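You operate a simulated robot arm through the tools that you are given. There is no shell and no other tool. Be economical: measure what you need, move in short steps, check, and stop when the job is done.

Carry out the task below with a simulated two-armed robot. There is one attempt and no reset: what you move stays moved.

Task
Fill the white mug with meal to its dark band and stand it on the round mat.
Fine: at the meal hopper's spout; nothing spilt, shutter shut again; leave the small green wheel; the other mug stays empty. Set down upright: what you pick out.

The check looks at the end state, three seconds after you hand in, the way a careful person would. Anything else that was tipped, shoved, dropped, spilled or broken makes it a failure.

Robot
Two 7-joint arms with two-finger parallel grippers on one trunk, on a base that drives. Base frame: it is fixed to the floor where the robot stands at the start and does not move with it; the origin is under the middle of the robot, x ahead of it, y to its left, z up. Units: mm, rad, N and s.
The left shoulder is at the start at [70, 163, 1170], the right one opposite. With the tool pointing down near the work surface each hand reaches from about 380 to 880 mm from the robot's upright axis, wherever it stands, measured 20 degrees to its own side. Places, roughly: blue pads [600, -100, 900]; small green wheel [600, -600, 900]; spout shutter [500, -100, 1100]; top of the round mat [500, -400, 800]. Payload 3.43 kg a hand.
The TCP of each hand is the grasp point between the finger pads, 34 mm short of the fingertips. In the tool frame z runs along the fingers and y along their closing line. Largest opening 128 mm; finger width 24, thickness 12; the body of the gripper, 48 by 130 mm, starts 96 mm behind the TCP.
Orientation is told as [roll, pitch, yaw] about the base's x, y, z axes, in that order, counted from this pose: with the fingers straight down and closing along the base's y, the tool's x points along the base's -x, its y along +y and its z along -z.

Tools
- The arms move only by the tool move_arm. It takes "left_steps", "right_steps" or both (then of equal length, played together; a hand with none holds still); each is a list of rows, each a list of 7 numbers: the turn, a rotation vector about the base's x, y, z in rad, then the shift along the base's x, y, z in mm, then the finger opening in mm, from 0 to 128. In form: [[rx, ry, rz, dx, dy, dz, fingers], ...]. A call has 1 to 12 rows; each row is the pose to reach, as a shift and turn from the pose commanded when the call began. A row lasts 0.2 s, in which the tool goes at most 50 mm and 0.15 rad; a call with a longer step from one row to the next is refused whole, and so is a gripper value outside its range. Where a pose cannot be reached the arm comes as near as it can. A force on the tool above 40 N (or 10 N above the force at the start of the call, whichever is more), or a blocked arm, ends the call early, and 0.2 s more pass. Each finger travels about 153 mm/s and halts on what it meets, pressing with about 34 N; the grip force reading is that of the motor and also rises with nothing between the fingers. The clock runs only during rows and for 0.2 s after the last one: add rows that repeat a pose to give the fingers time. It gives the time, the measured TCP pose, the force on the tool (base axes), the opening and the grip force at its end, in the units of the frame above (readings bear some noise), with the torque about the TCP (base axes, N m) and any sound that the robot's microphone picked up, and new pictures: "show" is both (left out), scene, wrist or none (wrist: the cameras of the hands that moved).
- Cameras (640 x 400 px; columns grow to the right, rows downward): "scene" is now at [149.8, -12.1, 1398.5]; the picture's right is [-0.14, -0.99, 0.00], its down [-0.54, 0.08, -0.84] and it looks along [0.83, -0.12, -0.55] (base axes); focal length 260 px, centre (320, 200). "left" rides on the left gripper at [76, 11, -160] in its tool frame; the picture's right is [-0.15, 0.99, 0.00], its down [-0.88, -0.13, -0.46] and it looks along [-0.45, -0.07, 0.89] (tool axes); focal length 234 px, centre (320, 200). "right" rides on the right gripper at [76, -11, -160] in its tool frame; the picture's right is [0.15, 0.99, 0.00], its down [-0.88, 0.13, -0.46] and it looks along [-0.45, 0.07, 0.89] (tool axes); focal length 234 px, centre (320, 200). There is no depth. A picture from a camera that has moved, and an enlarged one, comes with that camera's place and axes in the base frame and with its lens. The place of the scene camera against the robot may be out by one fixed shift of up to 18 mm in any direction.
- lift_body(by): slides the trunk up (or, below 0, down) by that many mm; the arms and the scene camera ride with it, the base frame stays. It gives what a move gives, with no picture.
- base_move(legs): drives the robot by 1 to 6 legs, each [ahead, left, turn to the left] in mm, mm and rad, along the robot's own axes; the way and the turn of a leg run together, so that a leg with both is an arc; at most 1500 mm and 3.142 rad a leg. The arms and the cameras ride along, it lands a little off, and it stops where it bumps. It gives what a move gives, and a new picture of the scene camera.
- aim_head(pan, tilt): turns the head with the scene camera to pan (to the left, within 1.501 rad either way) and tilt (down, from -0.506 to 1.204), counted from straight ahead of the robot. It gives what a move gives, and a new picture of the scene camera.
- enlarge(camera, box): a new picture of the part [left, top, right, bottom] of that camera's present view, enlarged. No time passes.
- hand_in(): hands the job in; it is judged then, once.

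Work in short steps. Places have to be worked out from the pictures, the camera data and where the tool is seen: move nearer, look again, correct. Check each grasp and each placing, and mend what went wrong. You have 120 turns and 260 pictures in all, those below and enlarged ones among them. Open the grippers and draw the arms clear of the work before you hand the job in, unless the task says otherwise; then end with one line.

The tools are called after "Call:" by a JSON object that holds its "method" and its "body". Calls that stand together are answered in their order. move_arm: Moves the arms, as the interface text tells. Its arguments: {"type":"object","properties":{"left_steps":{"type":"array"},"right_steps":{"type":"array"},"show":{"type":"string","enum":["both","scene","wrist","none"]}},"required":[]} The other tools are called the same way: lift_body (by) slides the trunk up or down; base_move (legs) drives the base; aim_head (pan, tilt) turns the head that bears the scene camera; enlarge (camera, box) takes an enlarged picture of a part of a camera's view; hand_in () hands the job in.

At the start:

```text
time_s: 0.0
left_position: [517.6, 70.3, 1239.3]
left_ee_rot: [0.0, 0.0, 0.001]
left_ft_force: [0.3, 1.0, -0.4]
left_wrist_torque: [0.0, 0.04, -0.01]
left_grip_width: 128.1
left_gripper_force: 0.0
right_position: [472.0, -373.4, 1198.7]
right_ee_rot: [0.0, 0.0, 0.0]
right_ft_force: [-0.6, 0.4, -0.2]
right_wrist_torque: [0.01, -0.01, -0.02]
right_grip_width: 128.0
right_gripper_force: 0.0
trunk travel left (down, up): [-650.0, 290.0]
robot x, y, heading: [-0.7, 0.3, 0.001]
head pan, tilt: [-0.143, 0.579]
```

scene: 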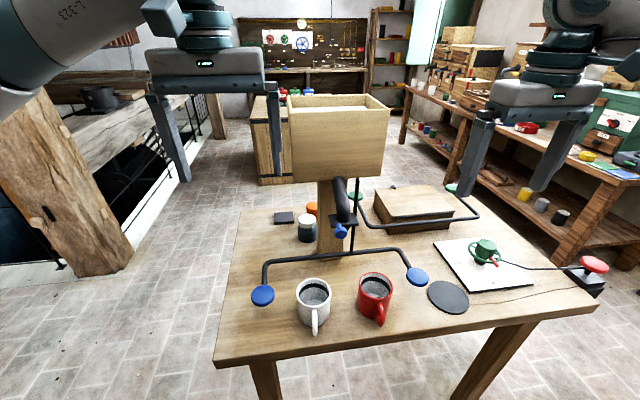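
right: 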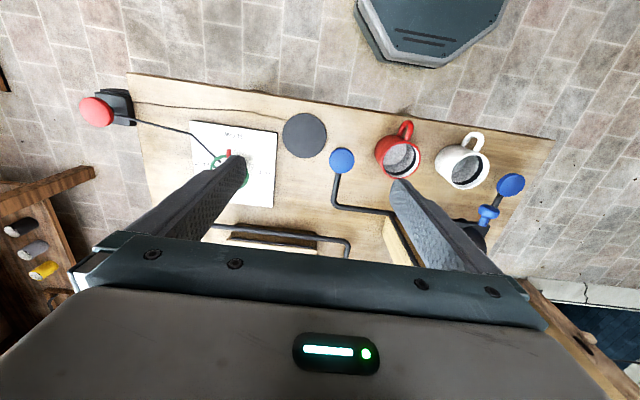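
left: 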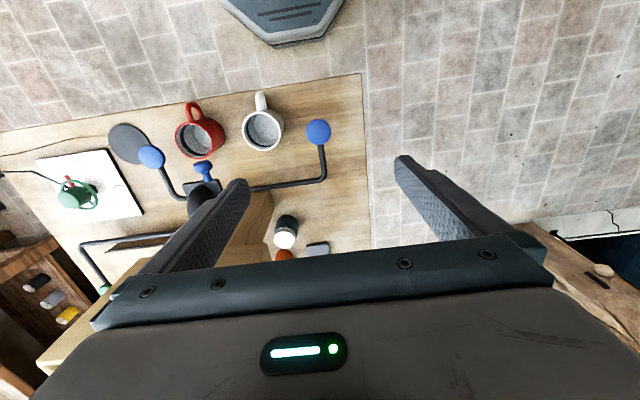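

The scene shows a hopper with a chute, a rod with two blue pads, a blue shutter knob, two mugs and a round mat. I look closer.

Call:
{"method": "enlarge", "body": {"camera": "scene", "box": [220, 160, 480, 340]}}

Call:
{"method": "enlarge", "body": {"camera": "left", "box": [20, 70, 360, 280]}}

Call:
{"method": "enlarge", "body": {"camera": "scene", "box": [420, 210, 620, 335]}}

```text
2.22 times, centred on (350, 250) of scene
camera zoom: at [149.8, -12.1, 1398.5], right [-0.14, -0.99, 0.0], down [-0.54, 0.08, -0.84], along [0.83, -0.12, -0.55], focal length 578 px, centre (253, 89)
```

zoom: 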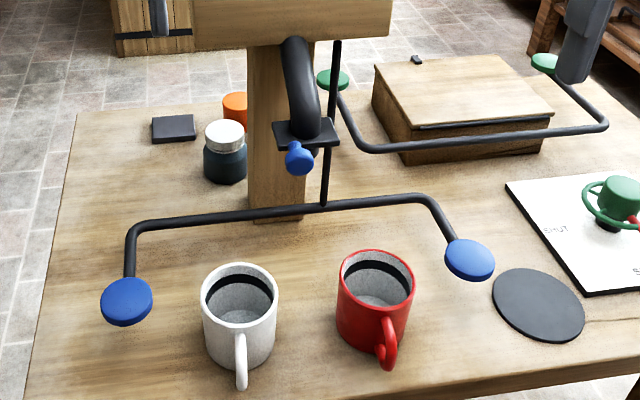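

```text
1.88 times, centred on (190, 175) of left
camera zoom: at [440.9, 83.2, 1397.8], right [0.15, 0.99, 0.0], down [0.88, -0.13, 0.46], along [0.45, -0.07, -0.89], focal length 441 px, centre (565, 247)
```

zoom: 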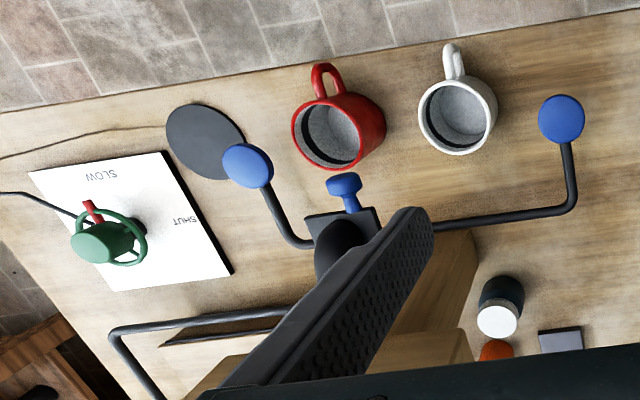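

```text
3.20 times, centred on (520, 272) of scene
camera zoom: at [149.8, -12.1, 1398.5], right [-0.14, -0.99, 0.0], down [-0.54, 0.08, -0.84], along [0.83, -0.12, -0.55], focal length 833 px, centre (-320, -32)
```

zoom: 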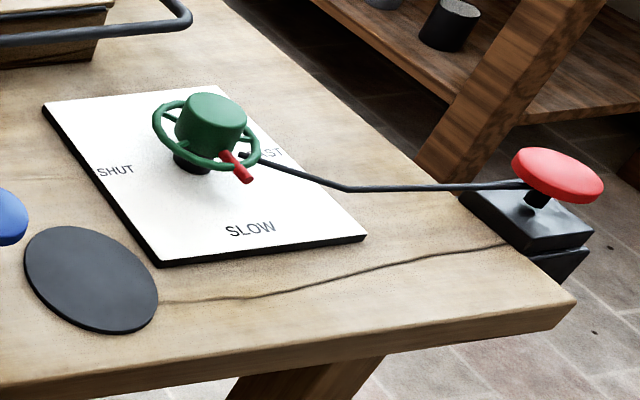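

Pads sit near (536, 62, 900) and (538, -304, 900), the white mug near (515, -48) with its handle toward me, the spout above about (530, -105). I back the base 200 mm to make room for a near-horizontal grasp.

Call:
{"method": "base_move", "body": {"legs": [[-200, 0, 0]]}}

```text
time_s: 1.6
left_position: [318.5, 74.4, 1239.5]
left_ee_rot: [-0.001, 0.0, 0.009]
left_ft_force: [-0.9, 0.2, -0.5]
left_wrist_torque: [-0.01, -0.01, 0.0]
left_grip_width: 127.9
left_gripper_force: 0.0
right_position: [278.9, -368.6, 1197.8]
right_ee_rot: [-0.001, 0.002, 0.008]
right_ft_force: [0.8, -0.3, -0.4]
right_wrist_torque: [-0.02, 0.0, 0.02]
right_grip_width: 128.2
right_gripper_force: 0.0
trunk travel left (down, up): [-650.0, 290.0]
robot x, y, heading: [-198.4, -1.1, 0.01]
head pan, tilt: [-0.143, 0.579]
camera scene: at [-46.9, -11.7, 1398.4], right [-0.13, -0.99, 0.0], down [-0.54, 0.07, -0.84], along [0.83, -0.11, -0.55], focal length 260 px, centre (320, 200)
```

scene: 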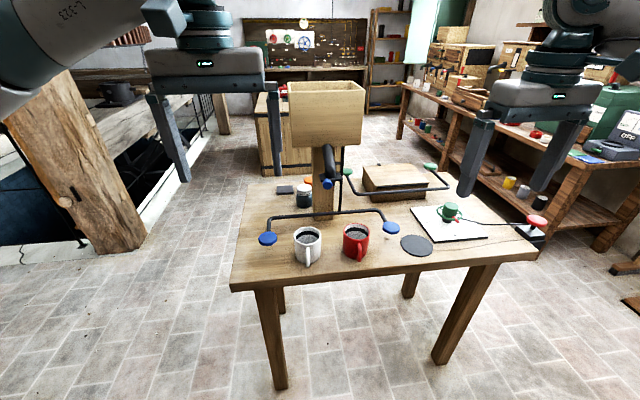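

I tilt the right hand toward horizontal while bringing it nearer the mug.

Call:
{"method": "move_arm", "body": {"right_steps": [[0, -0.15, 0, 5, 25, -15, 128], [0, -0.3, 0, 10, 50, -30, 128], [0, -0.45, 0, 15, 75, -45, 128], [0, -0.6, 0, 20, 110, -60, 128], [0, -0.75, 0, 25, 150, -80, 128], [0, -0.9, 0, 30, 190, -100, 128], [0, -1.05, 0, 35, 230, -120, 128], [0, -1.2, 0, 40, 270, -140, 128], [0, -1.2, 0, 40, 310, -160, 128]]}}

```text
time_s: 3.6
left_position: [317.9, 77.6, 1237.1]
left_ee_rot: [-0.004, -0.001, 0.012]
left_ft_force: [0.5, 0.2, 0.1]
left_wrist_torque: [-0.02, -0.05, 0.0]
left_grip_width: 127.9
left_gripper_force: 0.0
right_position: [329.7, -39.1, 1032.7]
right_ee_rot: [-0.033, -1.202, 0.032]
right_ft_force: [-0.8, 1.1, 0.5]
right_wrist_torque: [-0.02, -0.01, -0.04]
right_grip_width: 127.9
right_gripper_force: 0.2
right hand out of reach, approached as far as the arm can: row 5, 6, 7, 8, 9
trunk travel left (down, up): [-650.0, 290.0]
robot x, y, heading: [-198.1, -3.2, 0.007]
head pan, tilt: [-0.143, 0.579]
camera scene: at [-48.1, -8.3, 1398.6], right [-0.13, -0.99, 0.0], down [-0.54, 0.07, -0.84], along [0.83, -0.11, -0.55], focal length 260 px, centre (320, 200)
camera right: at [155.2, -51.6, 1019.4], right [-0.06, 0.99, -0.15], down [-0.11, 0.14, 0.98], along [0.99, 0.07, 0.1], focal length 234 px, centre (320, 200)
```

scene: 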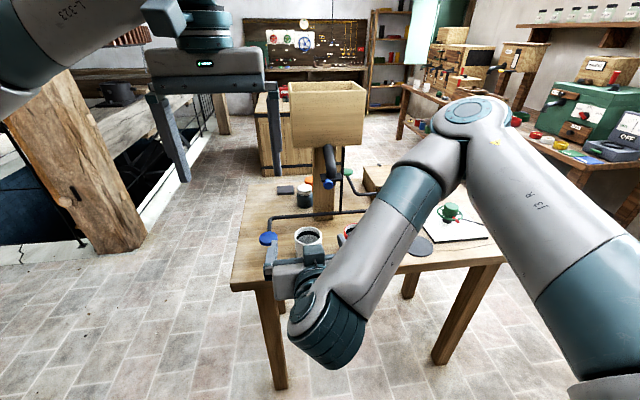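
right: 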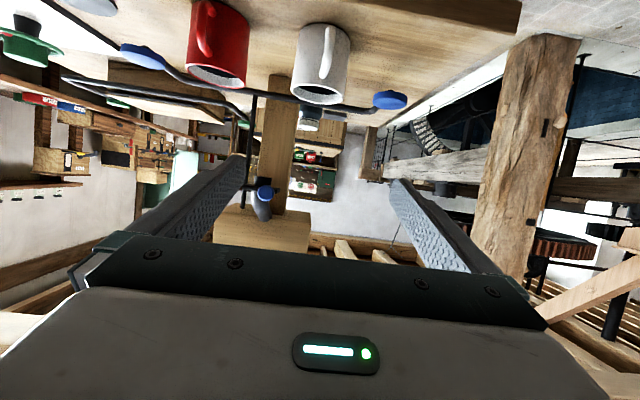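

The hand is nearly in orientation; moving forward should help reach. I go down to a pre-grasp about 130 mm short of the mug and look again.

Call:
{"method": "move_arm", "body": {"right_steps": [[0, 0, 0, 20, -3, -30, 128], [0, 0, 0, 35, -6, -60, 128], [0, 0, 0, 50, -9, -90, 128], [0, 0, 0, 60, -12, -120, 128], [0, 0, 0, 60, -12, -120, 128]]}}

```text
time_s: 4.8
left_position: [318.5, 75.4, 1237.9]
left_ee_rot: [0.0, 0.0, 0.011]
left_ft_force: [0.1, 0.1, 0.6]
left_wrist_torque: [0.04, 0.0, 0.0]
left_grip_width: 127.9
left_gripper_force: 0.1
right_position: [389.9, -59.6, 914.1]
right_ee_rot: [-0.024, -1.199, 0.026]
right_ft_force: [0.7, -0.5, 0.0]
right_wrist_torque: [0.0, 0.01, -0.03]
right_grip_width: 128.1
right_gripper_force: 0.0
trunk travel left (down, up): [-650.0, 290.0]
robot x, y, heading: [-197.6, 1.2, 0.012]
head pan, tilt: [-0.143, 0.579]
camera scene: at [-47.6, -12.3, 1398.5], right [-0.13, -0.99, 0.0], down [-0.54, 0.07, -0.84], along [0.83, -0.11, -0.55], focal length 260 px, centre (320, 200)
camera right: at [215.6, -71.2, 901.2], right [-0.06, 0.99, -0.14], down [-0.11, 0.14, 0.98], along [0.99, 0.07, 0.1], focal length 234 px, centre (320, 200)
```

scene: 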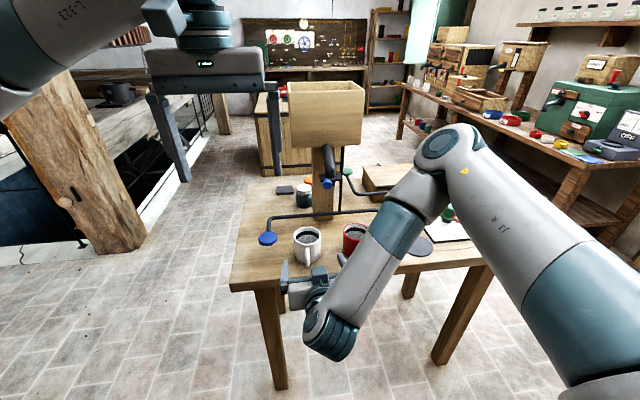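
right: 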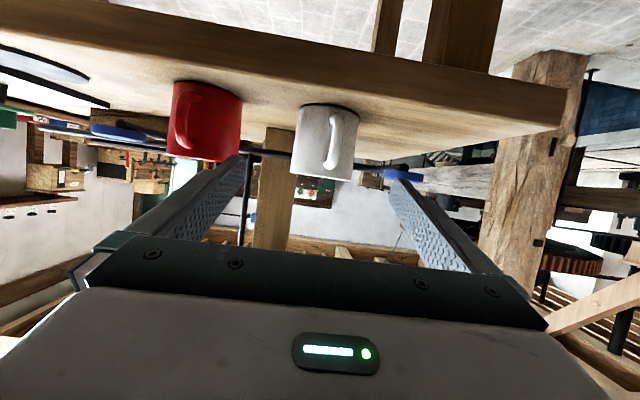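

Rim is at z≈902, mug about 82 mm tall and wide, centre y≈-55. I slide forward most of the way at grip height and check.

Call:
{"method": "move_arm", "body": {"right_steps": [[0, 0, 0, 15, 2, -25, 128], [0, 0, 0, 35, 3, -48, 128], [0, 0, 0, 60, 4, -48, 128], [0, 0, 0, 85, 5, -48, 128], [0, 0, 0, 85, 5, -48, 128]]}}

Call:
{"method": "enlarge", "body": {"camera": "scene", "box": [240, 210, 400, 310]}}

```text
time_s: 6.0
left_position: [318.8, 75.4, 1238.3]
left_ee_rot: [0.001, 0.001, 0.011]
left_ft_force: [-0.5, -0.8, 0.1]
left_wrist_torque: [0.01, 0.01, 0.01]
left_grip_width: 128.0
left_gripper_force: 0.1
right_position: [479.4, -51.9, 866.3]
right_ee_rot: [-0.025, -1.198, 0.026]
right_ft_force: [-0.1, -0.1, 0.6]
right_wrist_torque: [-0.02, -0.03, 0.03]
right_grip_width: 127.9
right_gripper_force: 0.1
trunk travel left (down, up): [-650.0, 290.0]
robot x, y, heading: [-198.6, -0.5, 0.011]
head pan, tilt: [-0.143, 0.579]
camera scene: at [-47.5, -11.7, 1398.5], right [-0.13, -0.99, 0.0], down [-0.54, 0.07, -0.84], along [0.83, -0.11, -0.55], focal length 260 px, centre (320, 200)
camera right: at [304.7, -64.4, 853.8], right [-0.06, 0.99, -0.15], down [-0.11, 0.14, 0.98], along [0.99, 0.07, 0.1], focal length 234 px, centre (320, 200)
```

scene: 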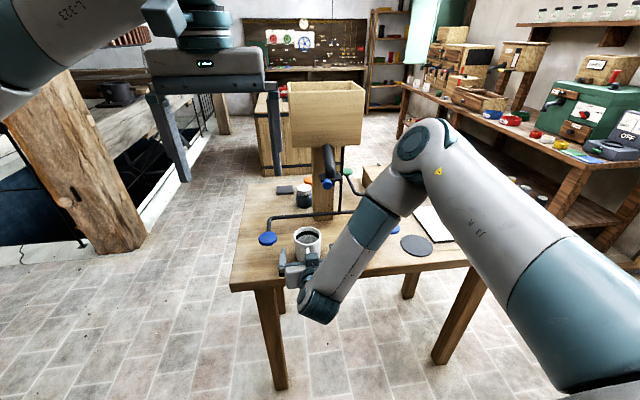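
right: 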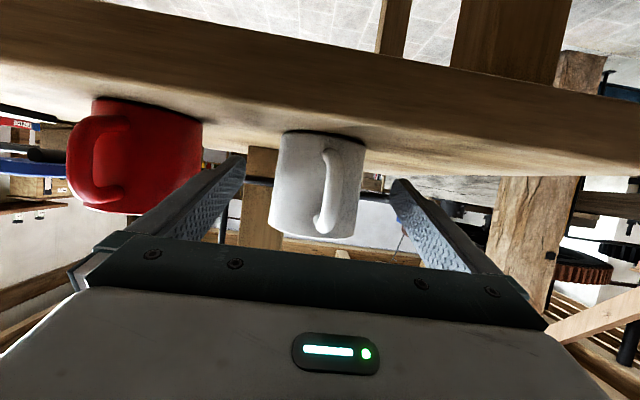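

```text
4.00 times, centred on (320, 260) of scene
camera zoom: at [-47.5, -11.7, 1398.5], right [-0.13, -0.99, 0.0], down [-0.54, 0.07, -0.84], along [0.83, -0.11, -0.55], focal length 1041 px, centre (320, -40)
```

zoom: 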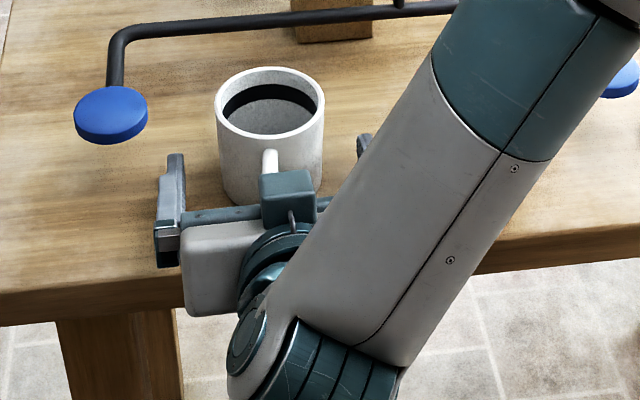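

The mug is centred between the fingers in y and its axis is near x≈522. I advance 40 mm and close.

Call:
{"method": "move_arm", "body": {"right_steps": [[0, 0, 0, 20, 0, -2, 128], [0, 0, 0, 40, -1, -4, 128], [0, 0, 0, 40, -1, -4, 128], [0, 0, 0, 40, -1, -4, 105], [0, 0, 0, 40, -1, -4, 90], [0, 0, 0, 40, -1, -4, 70], [0, 0, 0, 40, -1, -4, 60], [0, 0, 0, 40, -1, -4, 60]]}}

Call:
{"method": "enlarge", "body": {"camera": "scene", "box": [240, 210, 400, 310]}}

```text
time_s: 7.8
left_position: [319.2, 74.6, 1238.1]
left_ee_rot: [-0.001, 0.0, 0.01]
left_ft_force: [-0.2, 0.8, 0.1]
left_wrist_torque: [0.0, -0.01, 0.03]
left_grip_width: 128.1
left_gripper_force: 0.1
right_position: [519.7, -51.6, 862.7]
right_ee_rot: [-0.023, -1.198, 0.026]
right_ft_force: [0.9, -0.1, 0.6]
right_wrist_torque: [0.08, 0.03, -0.04]
right_grip_width: 77.1
right_gripper_force: 34.1
trunk travel left (down, up): [-650.0, 290.0]
robot x, y, heading: [-197.7, -3.2, 0.011]
head pan, tilt: [-0.143, 0.579]
camera scene: at [-47.2, -11.6, 1398.5], right [-0.13, -0.99, 0.0], down [-0.54, 0.07, -0.84], along [0.83, -0.11, -0.55], focal length 260 px, centre (320, 200)
camera right: at [344.0, -63.6, 851.2], right [-0.06, 0.99, -0.15], down [-0.11, 0.14, 0.98], along [0.99, 0.07, 0.1], focal length 234 px, centre (320, 200)
```

scene: 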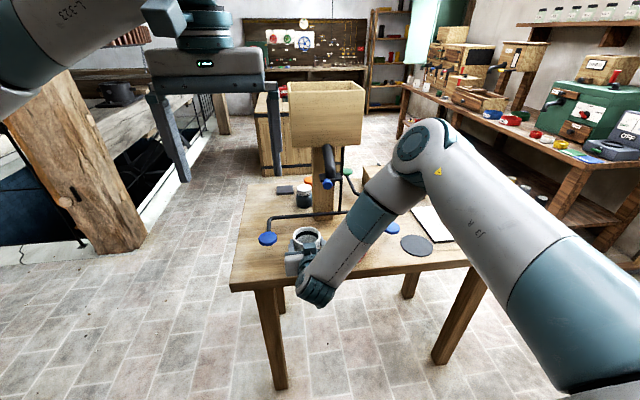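
right: 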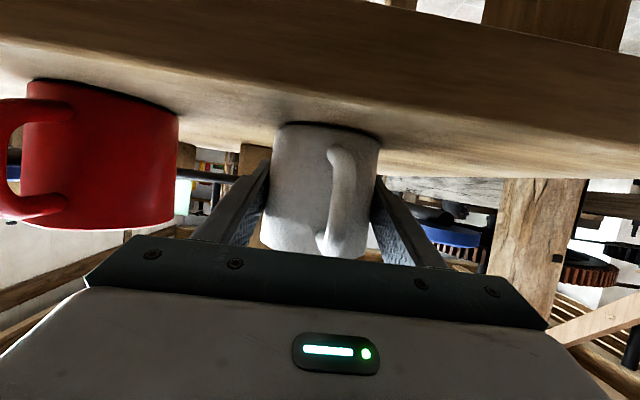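

```text
4.00 times, centred on (320, 260) of scene
camera zoom: at [-47.2, -11.6, 1398.5], right [-0.13, -0.99, 0.0], down [-0.54, 0.07, -0.84], along [0.83, -0.11, -0.55], focal length 1041 px, centre (320, -40)
```

zoom: 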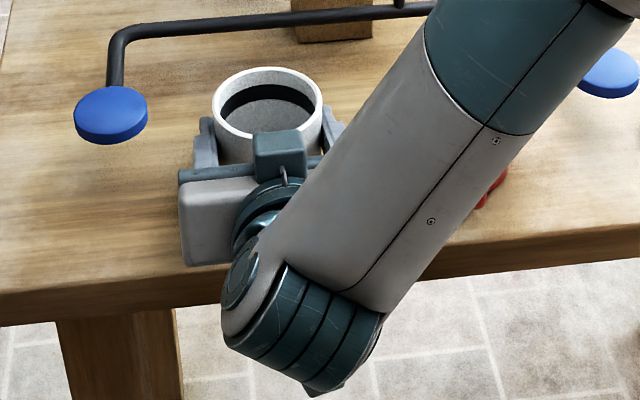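

Gripped at 77 mm with 34 N. I lift 50 mm and check it holds level.

Call:
{"method": "move_arm", "body": {"right_steps": [[0, 0, 0, 0, 0, 15, 60], [0, 0, 0, 0, 0, 35, 60], [0, 0, 0, 0, 0, 50, 60], [0, 0, 0, 0, 0, 50, 60]]}}

Call:
{"method": "enlarge", "body": {"camera": "scene", "box": [250, 130, 410, 230]}}

```text
time_s: 8.8
left_position: [319.0, 74.9, 1237.3]
left_ee_rot: [0.0, -0.001, 0.01]
left_ft_force: [0.4, 0.5, -0.3]
left_wrist_torque: [0.02, 0.01, 0.02]
left_grip_width: 128.1
left_gripper_force: 0.0
right_position: [518.4, -52.3, 914.5]
right_ee_rot: [-0.024, -1.2, 0.026]
right_ft_force: [-0.1, -0.8, -1.0]
right_wrist_torque: [0.03, 0.0, 0.0]
right_grip_width: 77.0
right_gripper_force: 34.1
trunk travel left (down, up): [-650.0, 290.0]
robot x, y, heading: [-196.5, -4.9, 0.009]
head pan, tilt: [-0.143, 0.579]
camera scene: at [-47.0, -11.5, 1398.5], right [-0.13, -0.99, 0.0], down [-0.54, 0.07, -0.84], along [0.83, -0.11, -0.55], focal length 260 px, centre (320, 200)
camera right: at [344.1, -64.7, 901.2], right [-0.06, 0.99, -0.15], down [-0.11, 0.14, 0.98], along [0.99, 0.07, 0.1], focal length 234 px, centre (320, 200)
```

scene: 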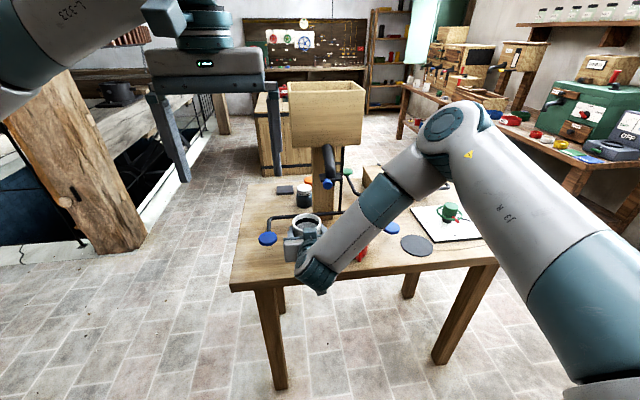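
right: 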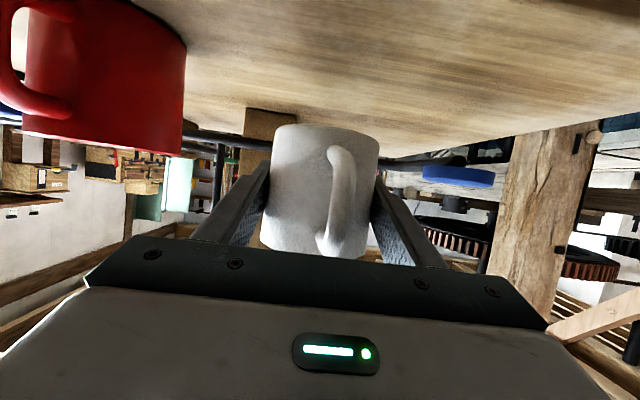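

```text
4.00 times, centred on (330, 180) of scene
camera zoom: at [-47.0, -11.5, 1398.5], right [-0.13, -0.99, 0.0], down [-0.54, 0.07, -0.84], along [0.83, -0.11, -0.55], focal length 1041 px, centre (280, 280)
```

zoom: 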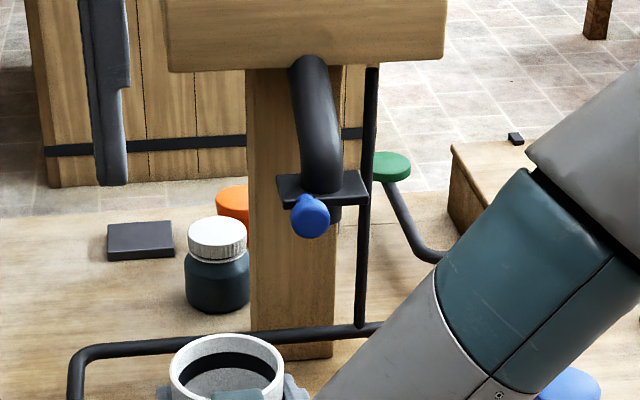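

Mug held well. Next I turn the left hand so its camera sees the spout from the left side.

Call:
{"method": "move_arm", "body": {"left_steps": [[-0.15, 0, 0, 10, 15, -10, 128], [-0.3, 0, 0, 20, 30, -20, 128], [-0.45, 0, 0, 30, 45, -30, 128], [-0.6, 0, 0, 40, 60, -40, 128], [-0.75, 0, 0, 50, 75, -50, 128], [-0.9, 0, 0, 65, 85, -60, 128], [-1.05, 0, 0, 80, 90, -60, 128], [-1.1, 0, 0, 80, 90, -60, 128]]}}

```text
time_s: 10.6
left_position: [398.9, 164.8, 1178.0]
left_ee_rot: [-1.101, 0.009, 0.006]
left_ft_force: [-0.3, 0.9, -0.2]
left_wrist_torque: [0.02, -0.04, 0.01]
left_grip_width: 128.1
left_gripper_force: 0.1
right_position: [519.6, -51.8, 913.7]
right_ee_rot: [-0.024, -1.199, 0.026]
right_ft_force: [-0.6, 0.2, -0.9]
right_wrist_torque: [0.02, 0.0, 0.01]
right_grip_width: 77.1
right_gripper_force: 34.0
trunk travel left (down, up): [-650.0, 290.0]
robot x, y, heading: [-196.6, -3.6, 0.009]
head pan, tilt: [-0.143, 0.579]
camera scene: at [-47.4, -11.6, 1398.6], right [-0.13, -0.99, 0.0], down [-0.54, 0.07, -0.84], along [0.83, -0.11, -0.55], focal length 260 px, centre (320, 200)
camera left: at [323.6, 313.8, 1240.4], right [0.14, 0.45, -0.88], down [0.88, 0.35, 0.31], along [0.45, -0.82, -0.35], focal length 234 px, centre (320, 200)
```

scene: 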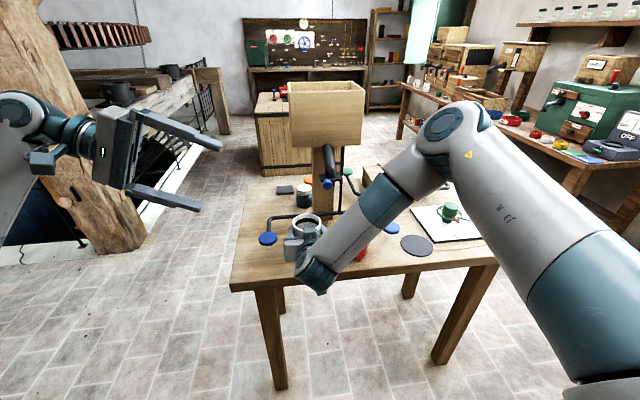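
left: 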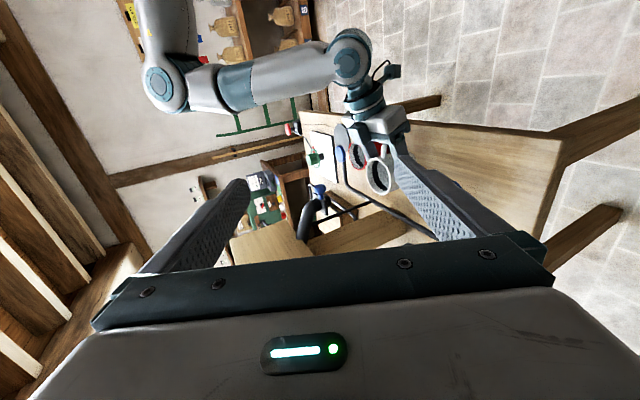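

Call:
{"method": "enlarge", "body": {"camera": "left", "box": [260, 110, 420, 250]}}

```text
2.86 times, centred on (340, 180) of left
camera zoom: at [323.6, 313.8, 1240.4], right [0.14, 0.45, -0.88], down [0.88, 0.35, 0.31], along [0.45, -0.82, -0.35], focal length 669 px, centre (263, 257)
```

zoom: 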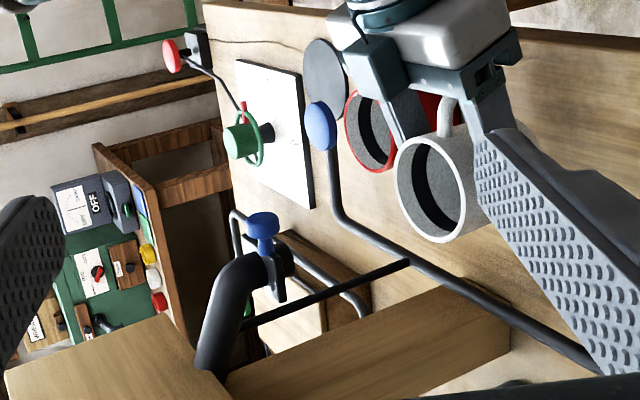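

Triangulating: outlet mouth ≈ (576, -126, 1030), knob ≈ (526, -107, 1060), bar ≈ x 650, z 880. I raise the mug so its rim is ~45 mm under the outlet, then slide it beneath.

Call:
{"method": "move_arm", "body": {"right_steps": [[0, 0, 0, 0, 0, 31, 60], [0, 0, 0, 10, -20, 31, 60], [0, 0, 0, 25, -40, 31, 60], [0, 0, 0, 40, -58, 31, 60], [0, 0, 0, 57, -74, 31, 60], [0, 0, 0, 57, -74, 31, 60]]}}

Call:
{"method": "enlarge", "body": {"camera": "left", "box": [260, 110, 420, 250]}}

Call:
{"method": "enlarge", "body": {"camera": "scene", "box": [260, 140, 400, 250]}}

```text
time_s: 12.0
left_position: [398.9, 165.2, 1177.1]
left_ee_rot: [-1.101, 0.01, 0.004]
left_ft_force: [-0.4, 0.6, -0.5]
left_wrist_torque: [-0.01, 0.01, 0.0]
left_grip_width: 128.0
left_gripper_force: 0.1
right_position: [578.6, -124.4, 945.7]
right_ee_rot: [-0.035, -1.192, 0.027]
right_ft_force: [0.4, -0.7, -1.4]
right_wrist_torque: [-0.04, -0.02, -0.04]
right_grip_width: 77.2
right_gripper_force: 34.0
trunk travel left (down, up): [-650.0, 290.0]
robot x, y, heading: [-197.3, -3.3, 0.007]
head pan, tilt: [-0.143, 0.579]
camera scene: at [-47.5, -10.9, 1398.5], right [-0.13, -0.99, 0.0], down [-0.54, 0.07, -0.84], along [0.83, -0.11, -0.55], focal length 260 px, centre (320, 200)
camera right: at [403.6, -135.2, 934.8], right [-0.05, 0.99, -0.15], down [-0.1, 0.14, 0.98], along [0.99, 0.06, 0.09], focal length 234 px, centre (320, 200)
```

scene: 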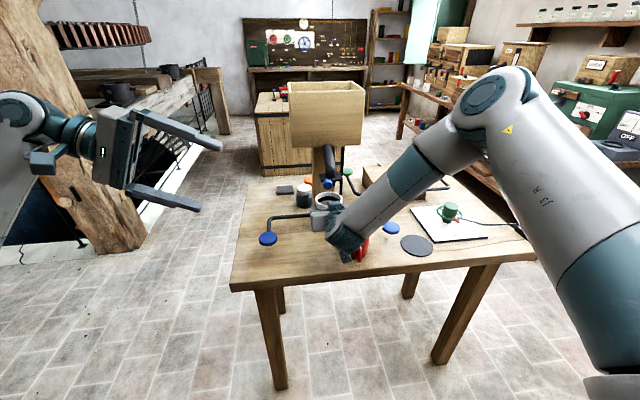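
right: 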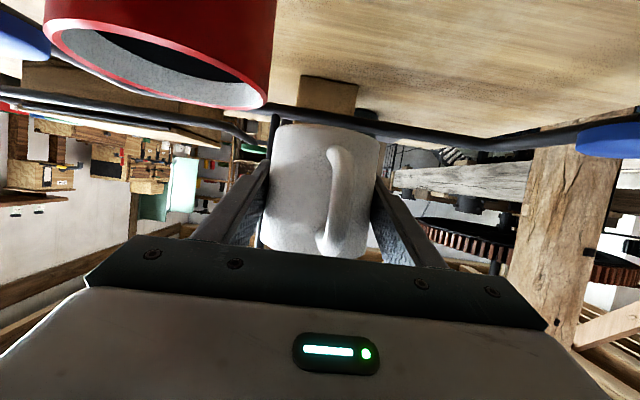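

```text
2.86 times, centred on (340, 180) of left
camera zoom: at [323.5, 314.0, 1240.4], right [0.14, 0.45, -0.88], down [0.88, 0.35, 0.31], along [0.45, -0.82, -0.35], focal length 669 px, centre (263, 257)
```

zoom: 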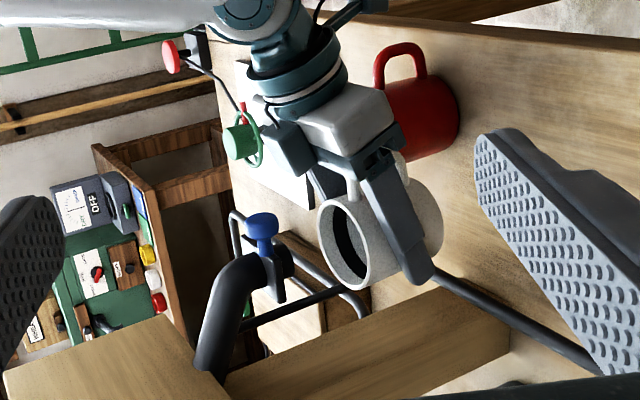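

```text
3.64 times, centred on (330, 195) of scene
camera zoom: at [-47.5, -10.9, 1398.5], right [-0.13, -0.99, 0.0], down [-0.54, 0.07, -0.84], along [0.83, -0.11, -0.55], focal length 946 px, centre (284, 218)
```

zoom: 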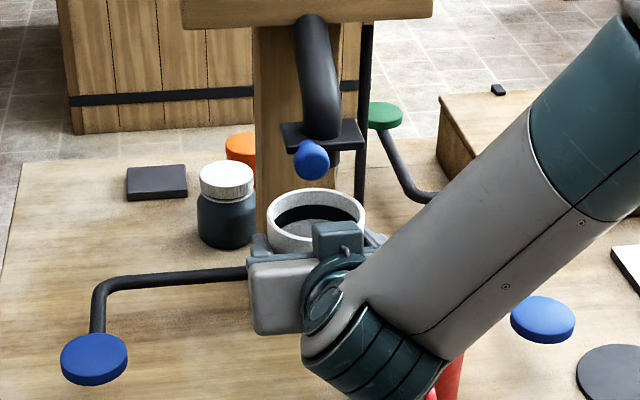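

The rim sits directly beneath the outlet in both views. Now I bring the left hand, fingers closed and tilted, to hover above the left blue pad at ≈(536, 63, 895).

Call:
{"method": "move_arm", "body": {"left_steps": [[0.12, -0.05, 0.031, 13, -11, -21, 100], [0.239, -0.1, 0.061, 27, -23, -42, 70], [0.359, -0.149, 0.092, 40, -34, -63, 40], [0.478, -0.199, 0.122, 54, -45, -84, 20], [0.598, -0.249, 0.153, 67, -57, -105, 0], [0.717, -0.299, 0.183, 81, -68, -126, 0], [0.837, -0.348, 0.214, 94, -79, -146, 0], [0.956, -0.398, 0.244, 108, -91, -167, 0], [1.076, -0.448, 0.275, 121, -102, -188, 0], [1.076, -0.448, 0.275, 121, -102, -188, 0]]}}

Call:
{"method": "enlarge", "body": {"camera": "scene", "box": [240, 160, 360, 260]}}

```text
time_s: 14.2
left_position: [520.6, 63.4, 992.5]
left_ee_rot: [-0.006, -0.501, 0.014]
left_ft_force: [0.1, -0.4, 1.0]
left_wrist_torque: [0.0, -0.01, 0.0]
left_grip_width: 0.1
left_gripper_force: 33.0
right_position: [579.1, -124.9, 945.3]
right_ee_rot: [-0.034, -1.192, 0.029]
right_ft_force: [-0.2, -0.1, -1.4]
right_wrist_torque: [0.01, -0.02, -0.04]
right_grip_width: 77.2
right_gripper_force: 33.7
trunk travel left (down, up): [-650.0, 290.0]
robot x, y, heading: [-197.9, -2.4, 0.007]
head pan, tilt: [-0.143, 0.579]
camera scene: at [-47.4, -10.5, 1398.5], right [-0.13, -0.99, 0.0], down [-0.54, 0.07, -0.84], along [0.83, -0.11, -0.55], focal length 260 px, centre (320, 200)
camera left: at [377.3, 75.4, 1094.7], right [0.12, 0.99, 0.06], down [0.56, -0.12, 0.82], along [0.82, -0.06, -0.56], focal length 234 px, centre (320, 200)
```

scene: 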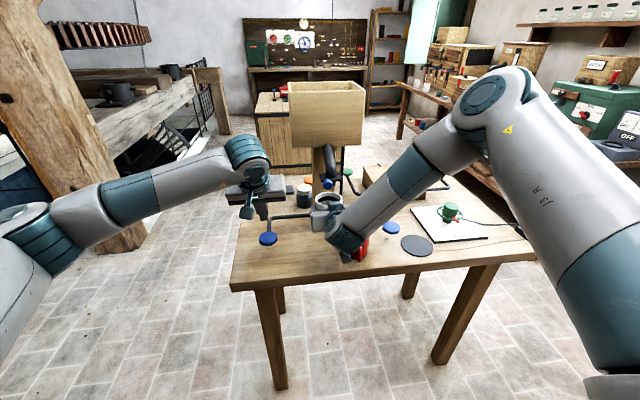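
left: 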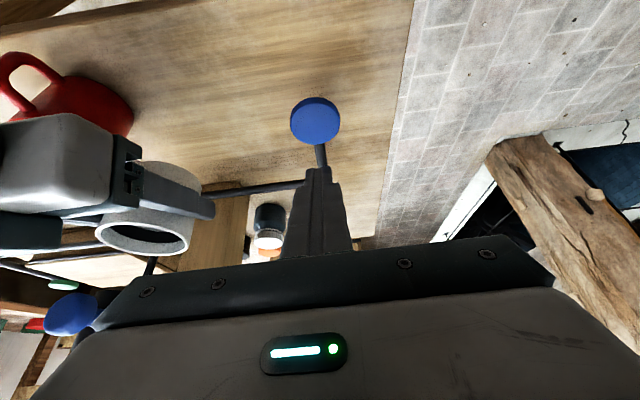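

```text
4.00 times, centred on (300, 210) of scene
camera zoom: at [-47.4, -10.5, 1398.5], right [-0.13, -0.99, 0.0], down [-0.54, 0.07, -0.84], along [0.83, -0.11, -0.55], focal length 1041 px, centre (400, 160)
```

zoom: 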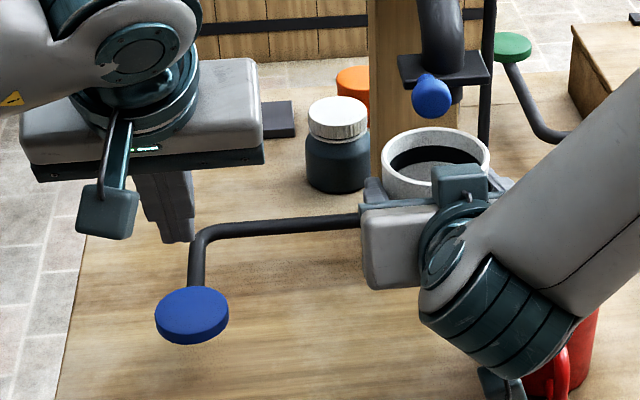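

Pad centre from the wrist view is ≈(523, 66, ~898). I align the fingertips over it and descend to just above contact.

Call:
{"method": "move_arm", "body": {"left_steps": [[0, 0, 0, -13, 3, -15, 0], [0, 0, 0, -13, 3, -35, 0], [0, 0, 0, -13, 3, -48, 0]], "show": "wrist"}}

Call:
{"method": "enlarge", "body": {"camera": "scene", "box": [240, 160, 360, 260]}}

```text
time_s: 15.0
left_position: [507.7, 65.3, 943.4]
left_ee_rot: [-0.007, -0.499, 0.012]
left_ft_force: [0.2, -0.3, -0.3]
left_wrist_torque: [0.01, -0.02, -0.03]
left_grip_width: 0.0
left_gripper_force: 33.5
right_position: [579.3, -124.3, 945.6]
right_ee_rot: [-0.03, -1.194, 0.026]
right_ft_force: [-0.6, -0.8, -1.2]
right_wrist_torque: [0.01, 0.0, 0.04]
right_grip_width: 76.9
right_gripper_force: 34.0
trunk travel left (down, up): [-650.0, 290.0]
robot x, y, heading: [-195.1, -1.8, 0.011]
head pan, tilt: [-0.143, 0.579]
camera left: at [363.9, 77.3, 1046.6], right [0.12, 0.99, 0.06], down [0.56, -0.12, 0.82], along [0.82, -0.06, -0.57], focal length 234 px, centre (320, 200)
```

left: 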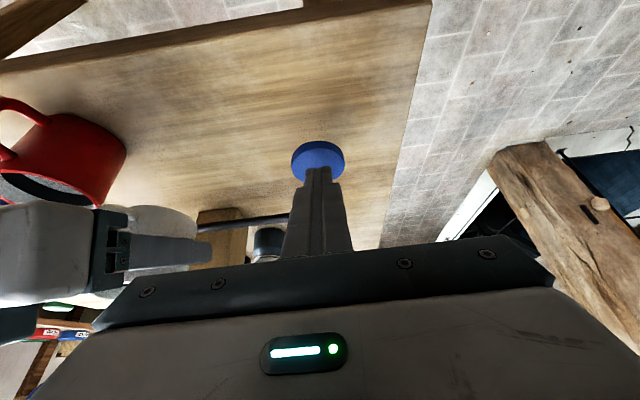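

```text
4.00 times, centred on (300, 210) of scene
camera zoom: at [-47.0, -11.7, 1398.5], right [-0.13, -0.99, 0.0], down [-0.54, 0.07, -0.84], along [0.83, -0.11, -0.55], focal length 1041 px, centre (400, 160)
```

zoom: 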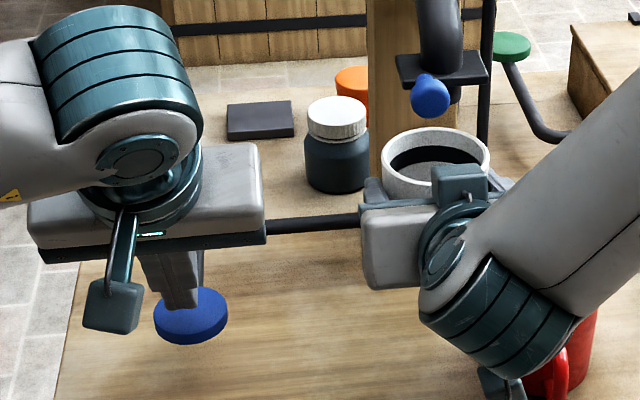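

Tip is just above the pad. I press down slowly 14 mm and watch force and shutter.

Call:
{"method": "move_arm", "body": {"left_steps": [[0, 0, 0, -4, 0, -6, 0], [0, 0, 0, -4, 0, -10, 0], [0, 0, 0, -4, 0, -14, 0]], "show": "wrist"}}

Call:
{"method": "enlarge", "body": {"camera": "scene", "box": [240, 160, 360, 260]}}

```text
time_s: 15.8
left_position: [502.4, 66.4, 927.7]
left_ee_rot: [-0.007, -0.498, 0.015]
left_ft_force: [0.5, -0.4, 0.4]
left_wrist_torque: [0.01, -0.03, 0.0]
left_grip_width: 0.0
left_gripper_force: 32.7
right_position: [578.5, -124.1, 946.0]
right_ee_rot: [-0.031, -1.193, 0.026]
right_ft_force: [-0.5, 0.0, -0.9]
right_wrist_torque: [0.05, -0.03, 0.02]
right_grip_width: 77.2
right_gripper_force: 34.0
trunk travel left (down, up): [-650.0, 290.0]
robot x, y, heading: [-195.5, 2.2, 0.011]
head pan, tilt: [-0.143, 0.579]
camera left: at [360.6, 77.6, 1031.2], right [0.12, 0.99, 0.06], down [0.56, -0.12, 0.82], along [0.82, -0.06, -0.56], focal length 234 px, centre (320, 200)
```

left: 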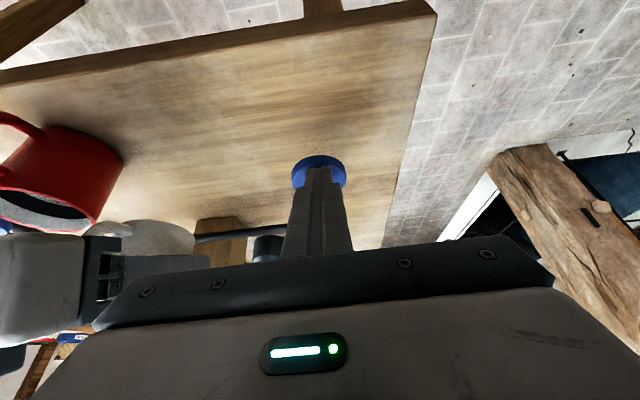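

```text
4.00 times, centred on (300, 210) of scene
camera zoom: at [-47.0, -11.6, 1398.5], right [-0.13, -0.99, 0.0], down [-0.54, 0.07, -0.84], along [0.83, -0.11, -0.55], focal length 1041 px, centre (400, 160)
```

zoom: 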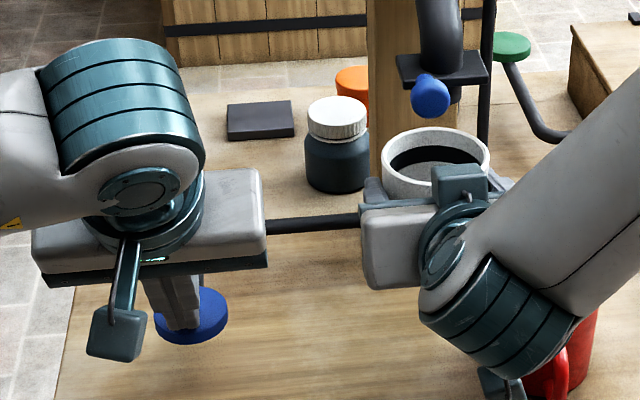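

No contact yet; combining the views the pad is really at (536, 62, 878). I shift forward over it and descend further slowly.

Call:
{"method": "move_arm", "body": {"left_steps": [[0, 0, 0, 16, -3, 0, 0], [0, 0, 0, 16, -3, -8, 0], [0, 0, 0, 16, -3, -12, 0], [0, 0, 0, 16, -3, -16, 0]], "show": "wrist"}}

Call:
{"method": "enlarge", "body": {"camera": "scene", "box": [240, 160, 360, 260]}}

```text
time_s: 16.8
left_position: [519.1, 62.9, 913.1]
left_ee_rot: [-0.007, -0.501, 0.013]
left_ft_force: [-0.3, -0.2, 1.6]
left_wrist_torque: [0.0, -0.01, -0.01]
left_grip_width: 0.1
left_gripper_force: 32.8
right_position: [578.1, -124.1, 945.8]
right_ee_rot: [-0.032, -1.193, 0.025]
right_ft_force: [1.1, 0.5, -2.2]
right_wrist_torque: [-0.01, -0.04, -0.01]
right_grip_width: 77.0
right_gripper_force: 34.1
trunk travel left (down, up): [-650.0, 290.0]
robot x, y, heading: [-194.1, 3.1, 0.008]
head pan, tilt: [-0.143, 0.579]
camera left: at [376.3, 75.6, 1015.8], right [0.12, 0.99, 0.06], down [0.56, -0.12, 0.82], along [0.82, -0.06, -0.56], focal length 234 px, centre (320, 200)
```

left: 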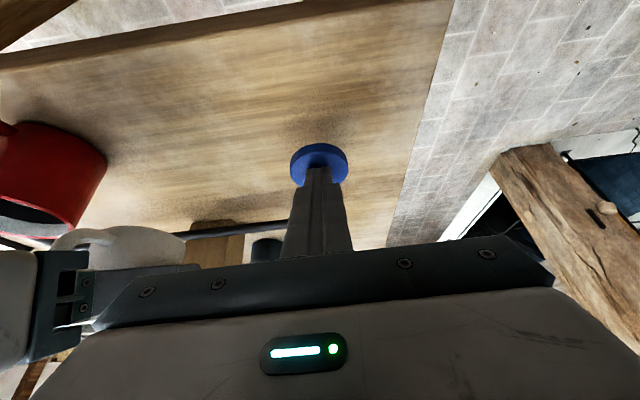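

```text
4.00 times, centred on (300, 210) of scene
camera zoom: at [-47.4, -11.4, 1398.5], right [-0.13, -0.99, 0.0], down [-0.54, 0.07, -0.84], along [0.83, -0.11, -0.55], focal length 1041 px, centre (400, 160)
```

zoom: 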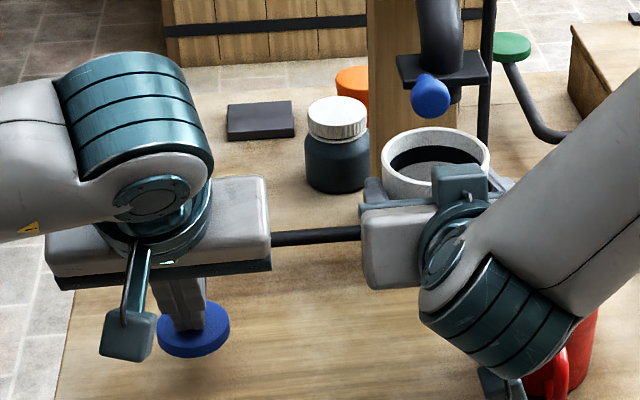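

The pad and bar have dropped ~10 mm with little force, and the right hand reads slightly heavier. I look closely at spout and mug.

Call:
{"method": "enlarge", "body": {"camera": "scene", "box": [315, 160, 365, 215]}}

```text
7.27 times, centred on (340, 188) of scene
camera zoom: at [-47.4, -11.4, 1398.5], right [-0.13, -0.99, 0.0], down [-0.54, 0.07, -0.84], along [0.83, -0.11, -0.55], focal length 1893 px, centre (174, 291)
```

zoom: 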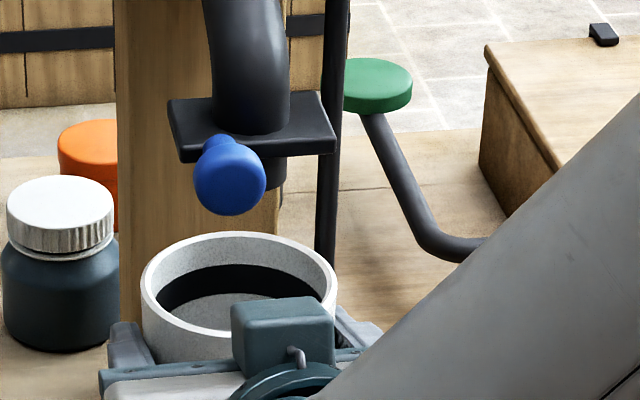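

No flow yet, shutter unchanged. I press another 8 mm.

Call:
{"method": "move_arm", "body": {"left_steps": [[0, 0, 0, 0, 0, -4, 0], [0, 0, 0, 0, 0, -8, 0]], "show": "none"}}

Call:
{"method": "enlarge", "body": {"camera": "scene", "box": [255, 160, 365, 260]}}

```text
time_s: 17.4
left_position: [518.8, 63.4, 903.2]
left_ee_rot: [-0.007, -0.499, 0.015]
left_ft_force: [1.1, 1.0, 2.4]
left_wrist_torque: [0.06, -0.08, -0.02]
left_grip_width: 0.0
left_gripper_force: 32.7
right_position: [579.2, -124.3, 945.8]
right_ee_rot: [-0.03, -1.193, 0.026]
right_ft_force: [-0.4, -0.1, -0.9]
right_wrist_torque: [0.02, -0.02, 0.02]
right_grip_width: 77.0
right_gripper_force: 33.8
trunk travel left (down, up): [-650.0, 290.0]
robot x, y, heading: [-198.1, 0.8, 0.011]
head pan, tilt: [-0.143, 0.579]
```

```text
4.00 times, centred on (310, 210) of scene
camera zoom: at [-47.2, -11.5, 1398.5], right [-0.13, -0.99, 0.0], down [-0.54, 0.07, -0.84], along [0.83, -0.11, -0.55], focal length 1041 px, centre (360, 160)
```

zoom: 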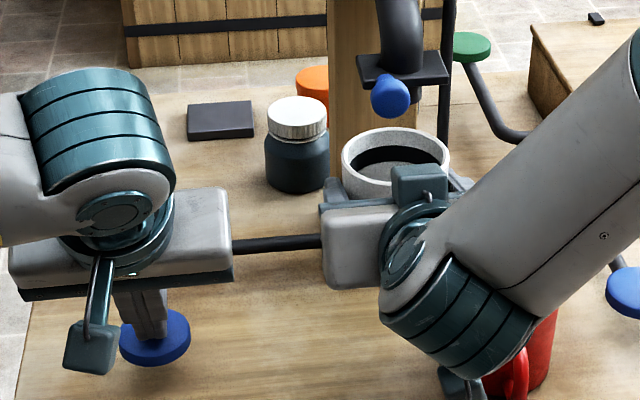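

Pad keeps travelling with ~2 N; nothing flows yet. Press on in small steps.

Call:
{"method": "move_arm", "body": {"left_steps": [[0, 0, 0, 0, 0, -4, 0], [0, 0, 0, 0, 0, -8, 0]], "show": "none"}}

Call:
{"method": "enlarge", "body": {"camera": "scene", "box": [255, 160, 365, 260]}}

```text
time_s: 18.0
left_position: [519.3, 63.1, 897.1]
left_ee_rot: [-0.007, -0.499, 0.012]
left_ft_force: [1.5, 2.1, 2.5]
left_wrist_torque: [0.06, -0.04, 0.02]
left_grip_width: 0.1
left_gripper_force: 33.1
right_position: [578.9, -125.2, 944.7]
right_ee_rot: [-0.034, -1.192, 0.026]
right_ft_force: [0.1, -0.7, -1.7]
right_wrist_torque: [0.0, -0.03, 0.01]
right_grip_width: 76.7
right_gripper_force: 34.1
trunk travel left (down, up): [-650.0, 290.0]
robot x, y, heading: [-197.4, -2.9, 0.012]
head pan, tilt: [-0.143, 0.579]
```

```text
4.00 times, centred on (310, 210) of scene
camera zoom: at [-47.1, -11.4, 1398.5], right [-0.13, -0.99, 0.0], down [-0.54, 0.07, -0.84], along [0.83, -0.11, -0.55], focal length 1041 px, centre (360, 160)
```

zoom: 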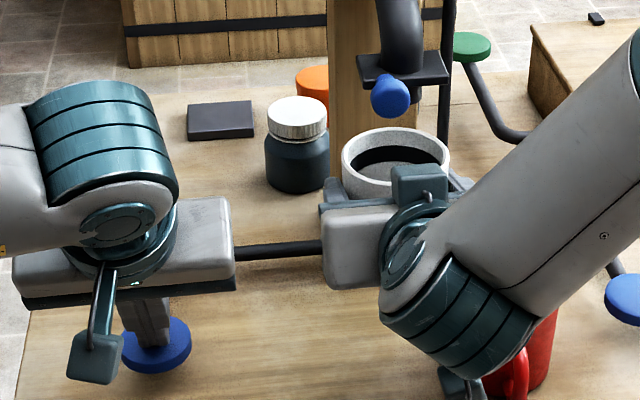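

Still moving freely (tip at ~z 861). Continue.

Call:
{"method": "move_arm", "body": {"left_steps": [[0, 0, 0, 0, 0, -4, 0], [0, 0, 0, 0, 0, -8, 0], [0, 0, 0, 0, 0, -10, 0]], "show": "none"}}

Call:
{"method": "enlarge", "body": {"camera": "scene", "box": [255, 160, 365, 260]}}

```text
time_s: 18.9
left_position: [518.9, 62.1, 894.8]
left_ee_rot: [-0.013, -0.513, 0.015]
left_ft_force: [-13.5, 2.0, 19.0]
left_wrist_torque: [0.09, 0.37, 0.02]
left_grip_width: 0.0
left_gripper_force: 33.1
right_position: [576.5, -123.5, 947.6]
right_ee_rot: [-0.034, -1.193, 0.027]
right_ft_force: [1.3, 0.3, -1.6]
right_wrist_torque: [-0.02, 0.0, 0.01]
right_grip_width: 77.0
right_gripper_force: 34.7
trunk travel left (down, up): [-650.0, 290.0]
robot x, y, heading: [-199.7, -1.0, 0.008]
head pan, tilt: [-0.143, 0.579]
stopped in row 3 (left hand): the force on the tool passed its limit (the readings are from after the stop); the commanded pose is now the measured one
```

```text
4.00 times, centred on (310, 210) of scene
camera zoom: at [-50.8, -11.1, 1398.7], right [-0.13, -0.99, 0.0], down [-0.54, 0.07, -0.84], along [0.83, -0.11, -0.55], focal length 1041 px, centre (360, 160)
```

zoom: 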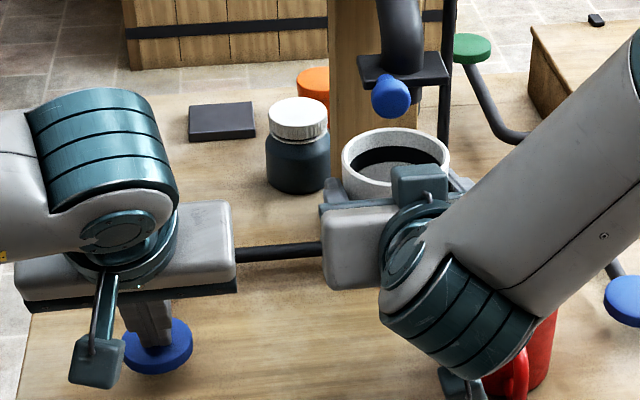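

Hard stop reached; I look for any stream or change at the spout.

Call:
{"method": "enlarge", "body": {"camera": "scene", "box": [315, 160, 365, 215]}}

Call:
{"method": "enlarge", "body": {"camera": "scene", "box": [270, 70, 380, 150]}}

Call:
{"method": "enlarge", "body": {"camera": "left", "box": [0, 150, 320, 350]}}

```text
7.27 times, centred on (340, 188) of scene
camera zoom: at [-50.8, -11.1, 1398.7], right [-0.13, -0.99, 0.0], down [-0.54, 0.07, -0.84], along [0.83, -0.11, -0.55], focal length 1893 px, centre (174, 291)
```

zoom: 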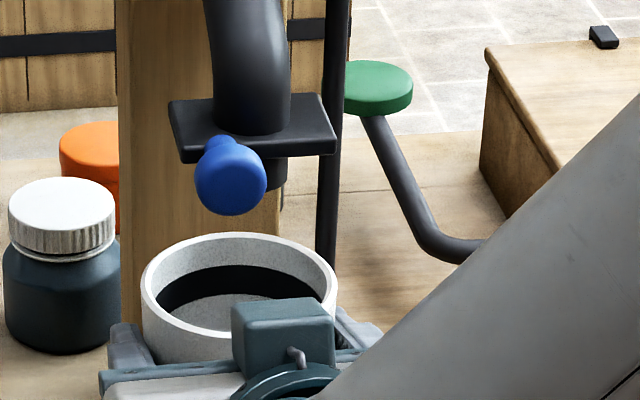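

```text
5.00 times, centred on (325, 110) of scene
camera zoom: at [-50.8, -11.1, 1398.7], right [-0.13, -0.99, 0.0], down [-0.54, 0.07, -0.84], along [0.83, -0.11, -0.55], focal length 1301 px, centre (295, 650)
```

zoom: 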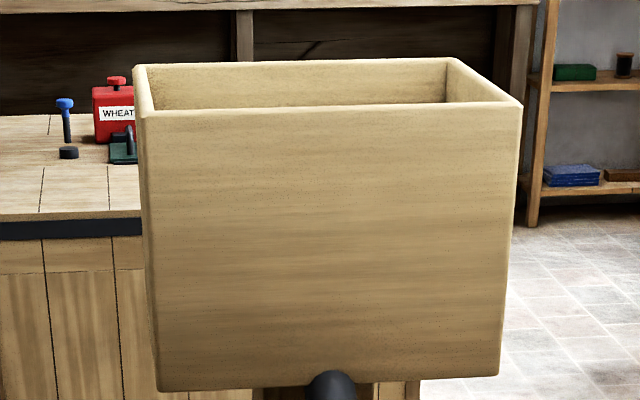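

```text
2.00 times, centred on (160, 250) of left
camera zoom: at [374.9, 74.7, 996.5], right [0.12, 0.99, 0.06], down [0.54, -0.12, 0.83], along [0.83, -0.07, -0.55], focal length 468 px, centre (640, 100)
```

zoom: 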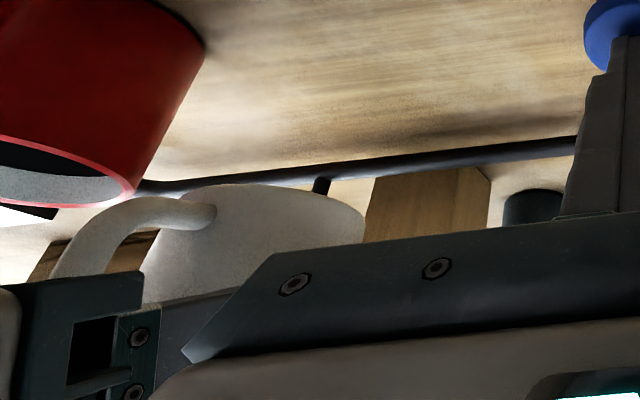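

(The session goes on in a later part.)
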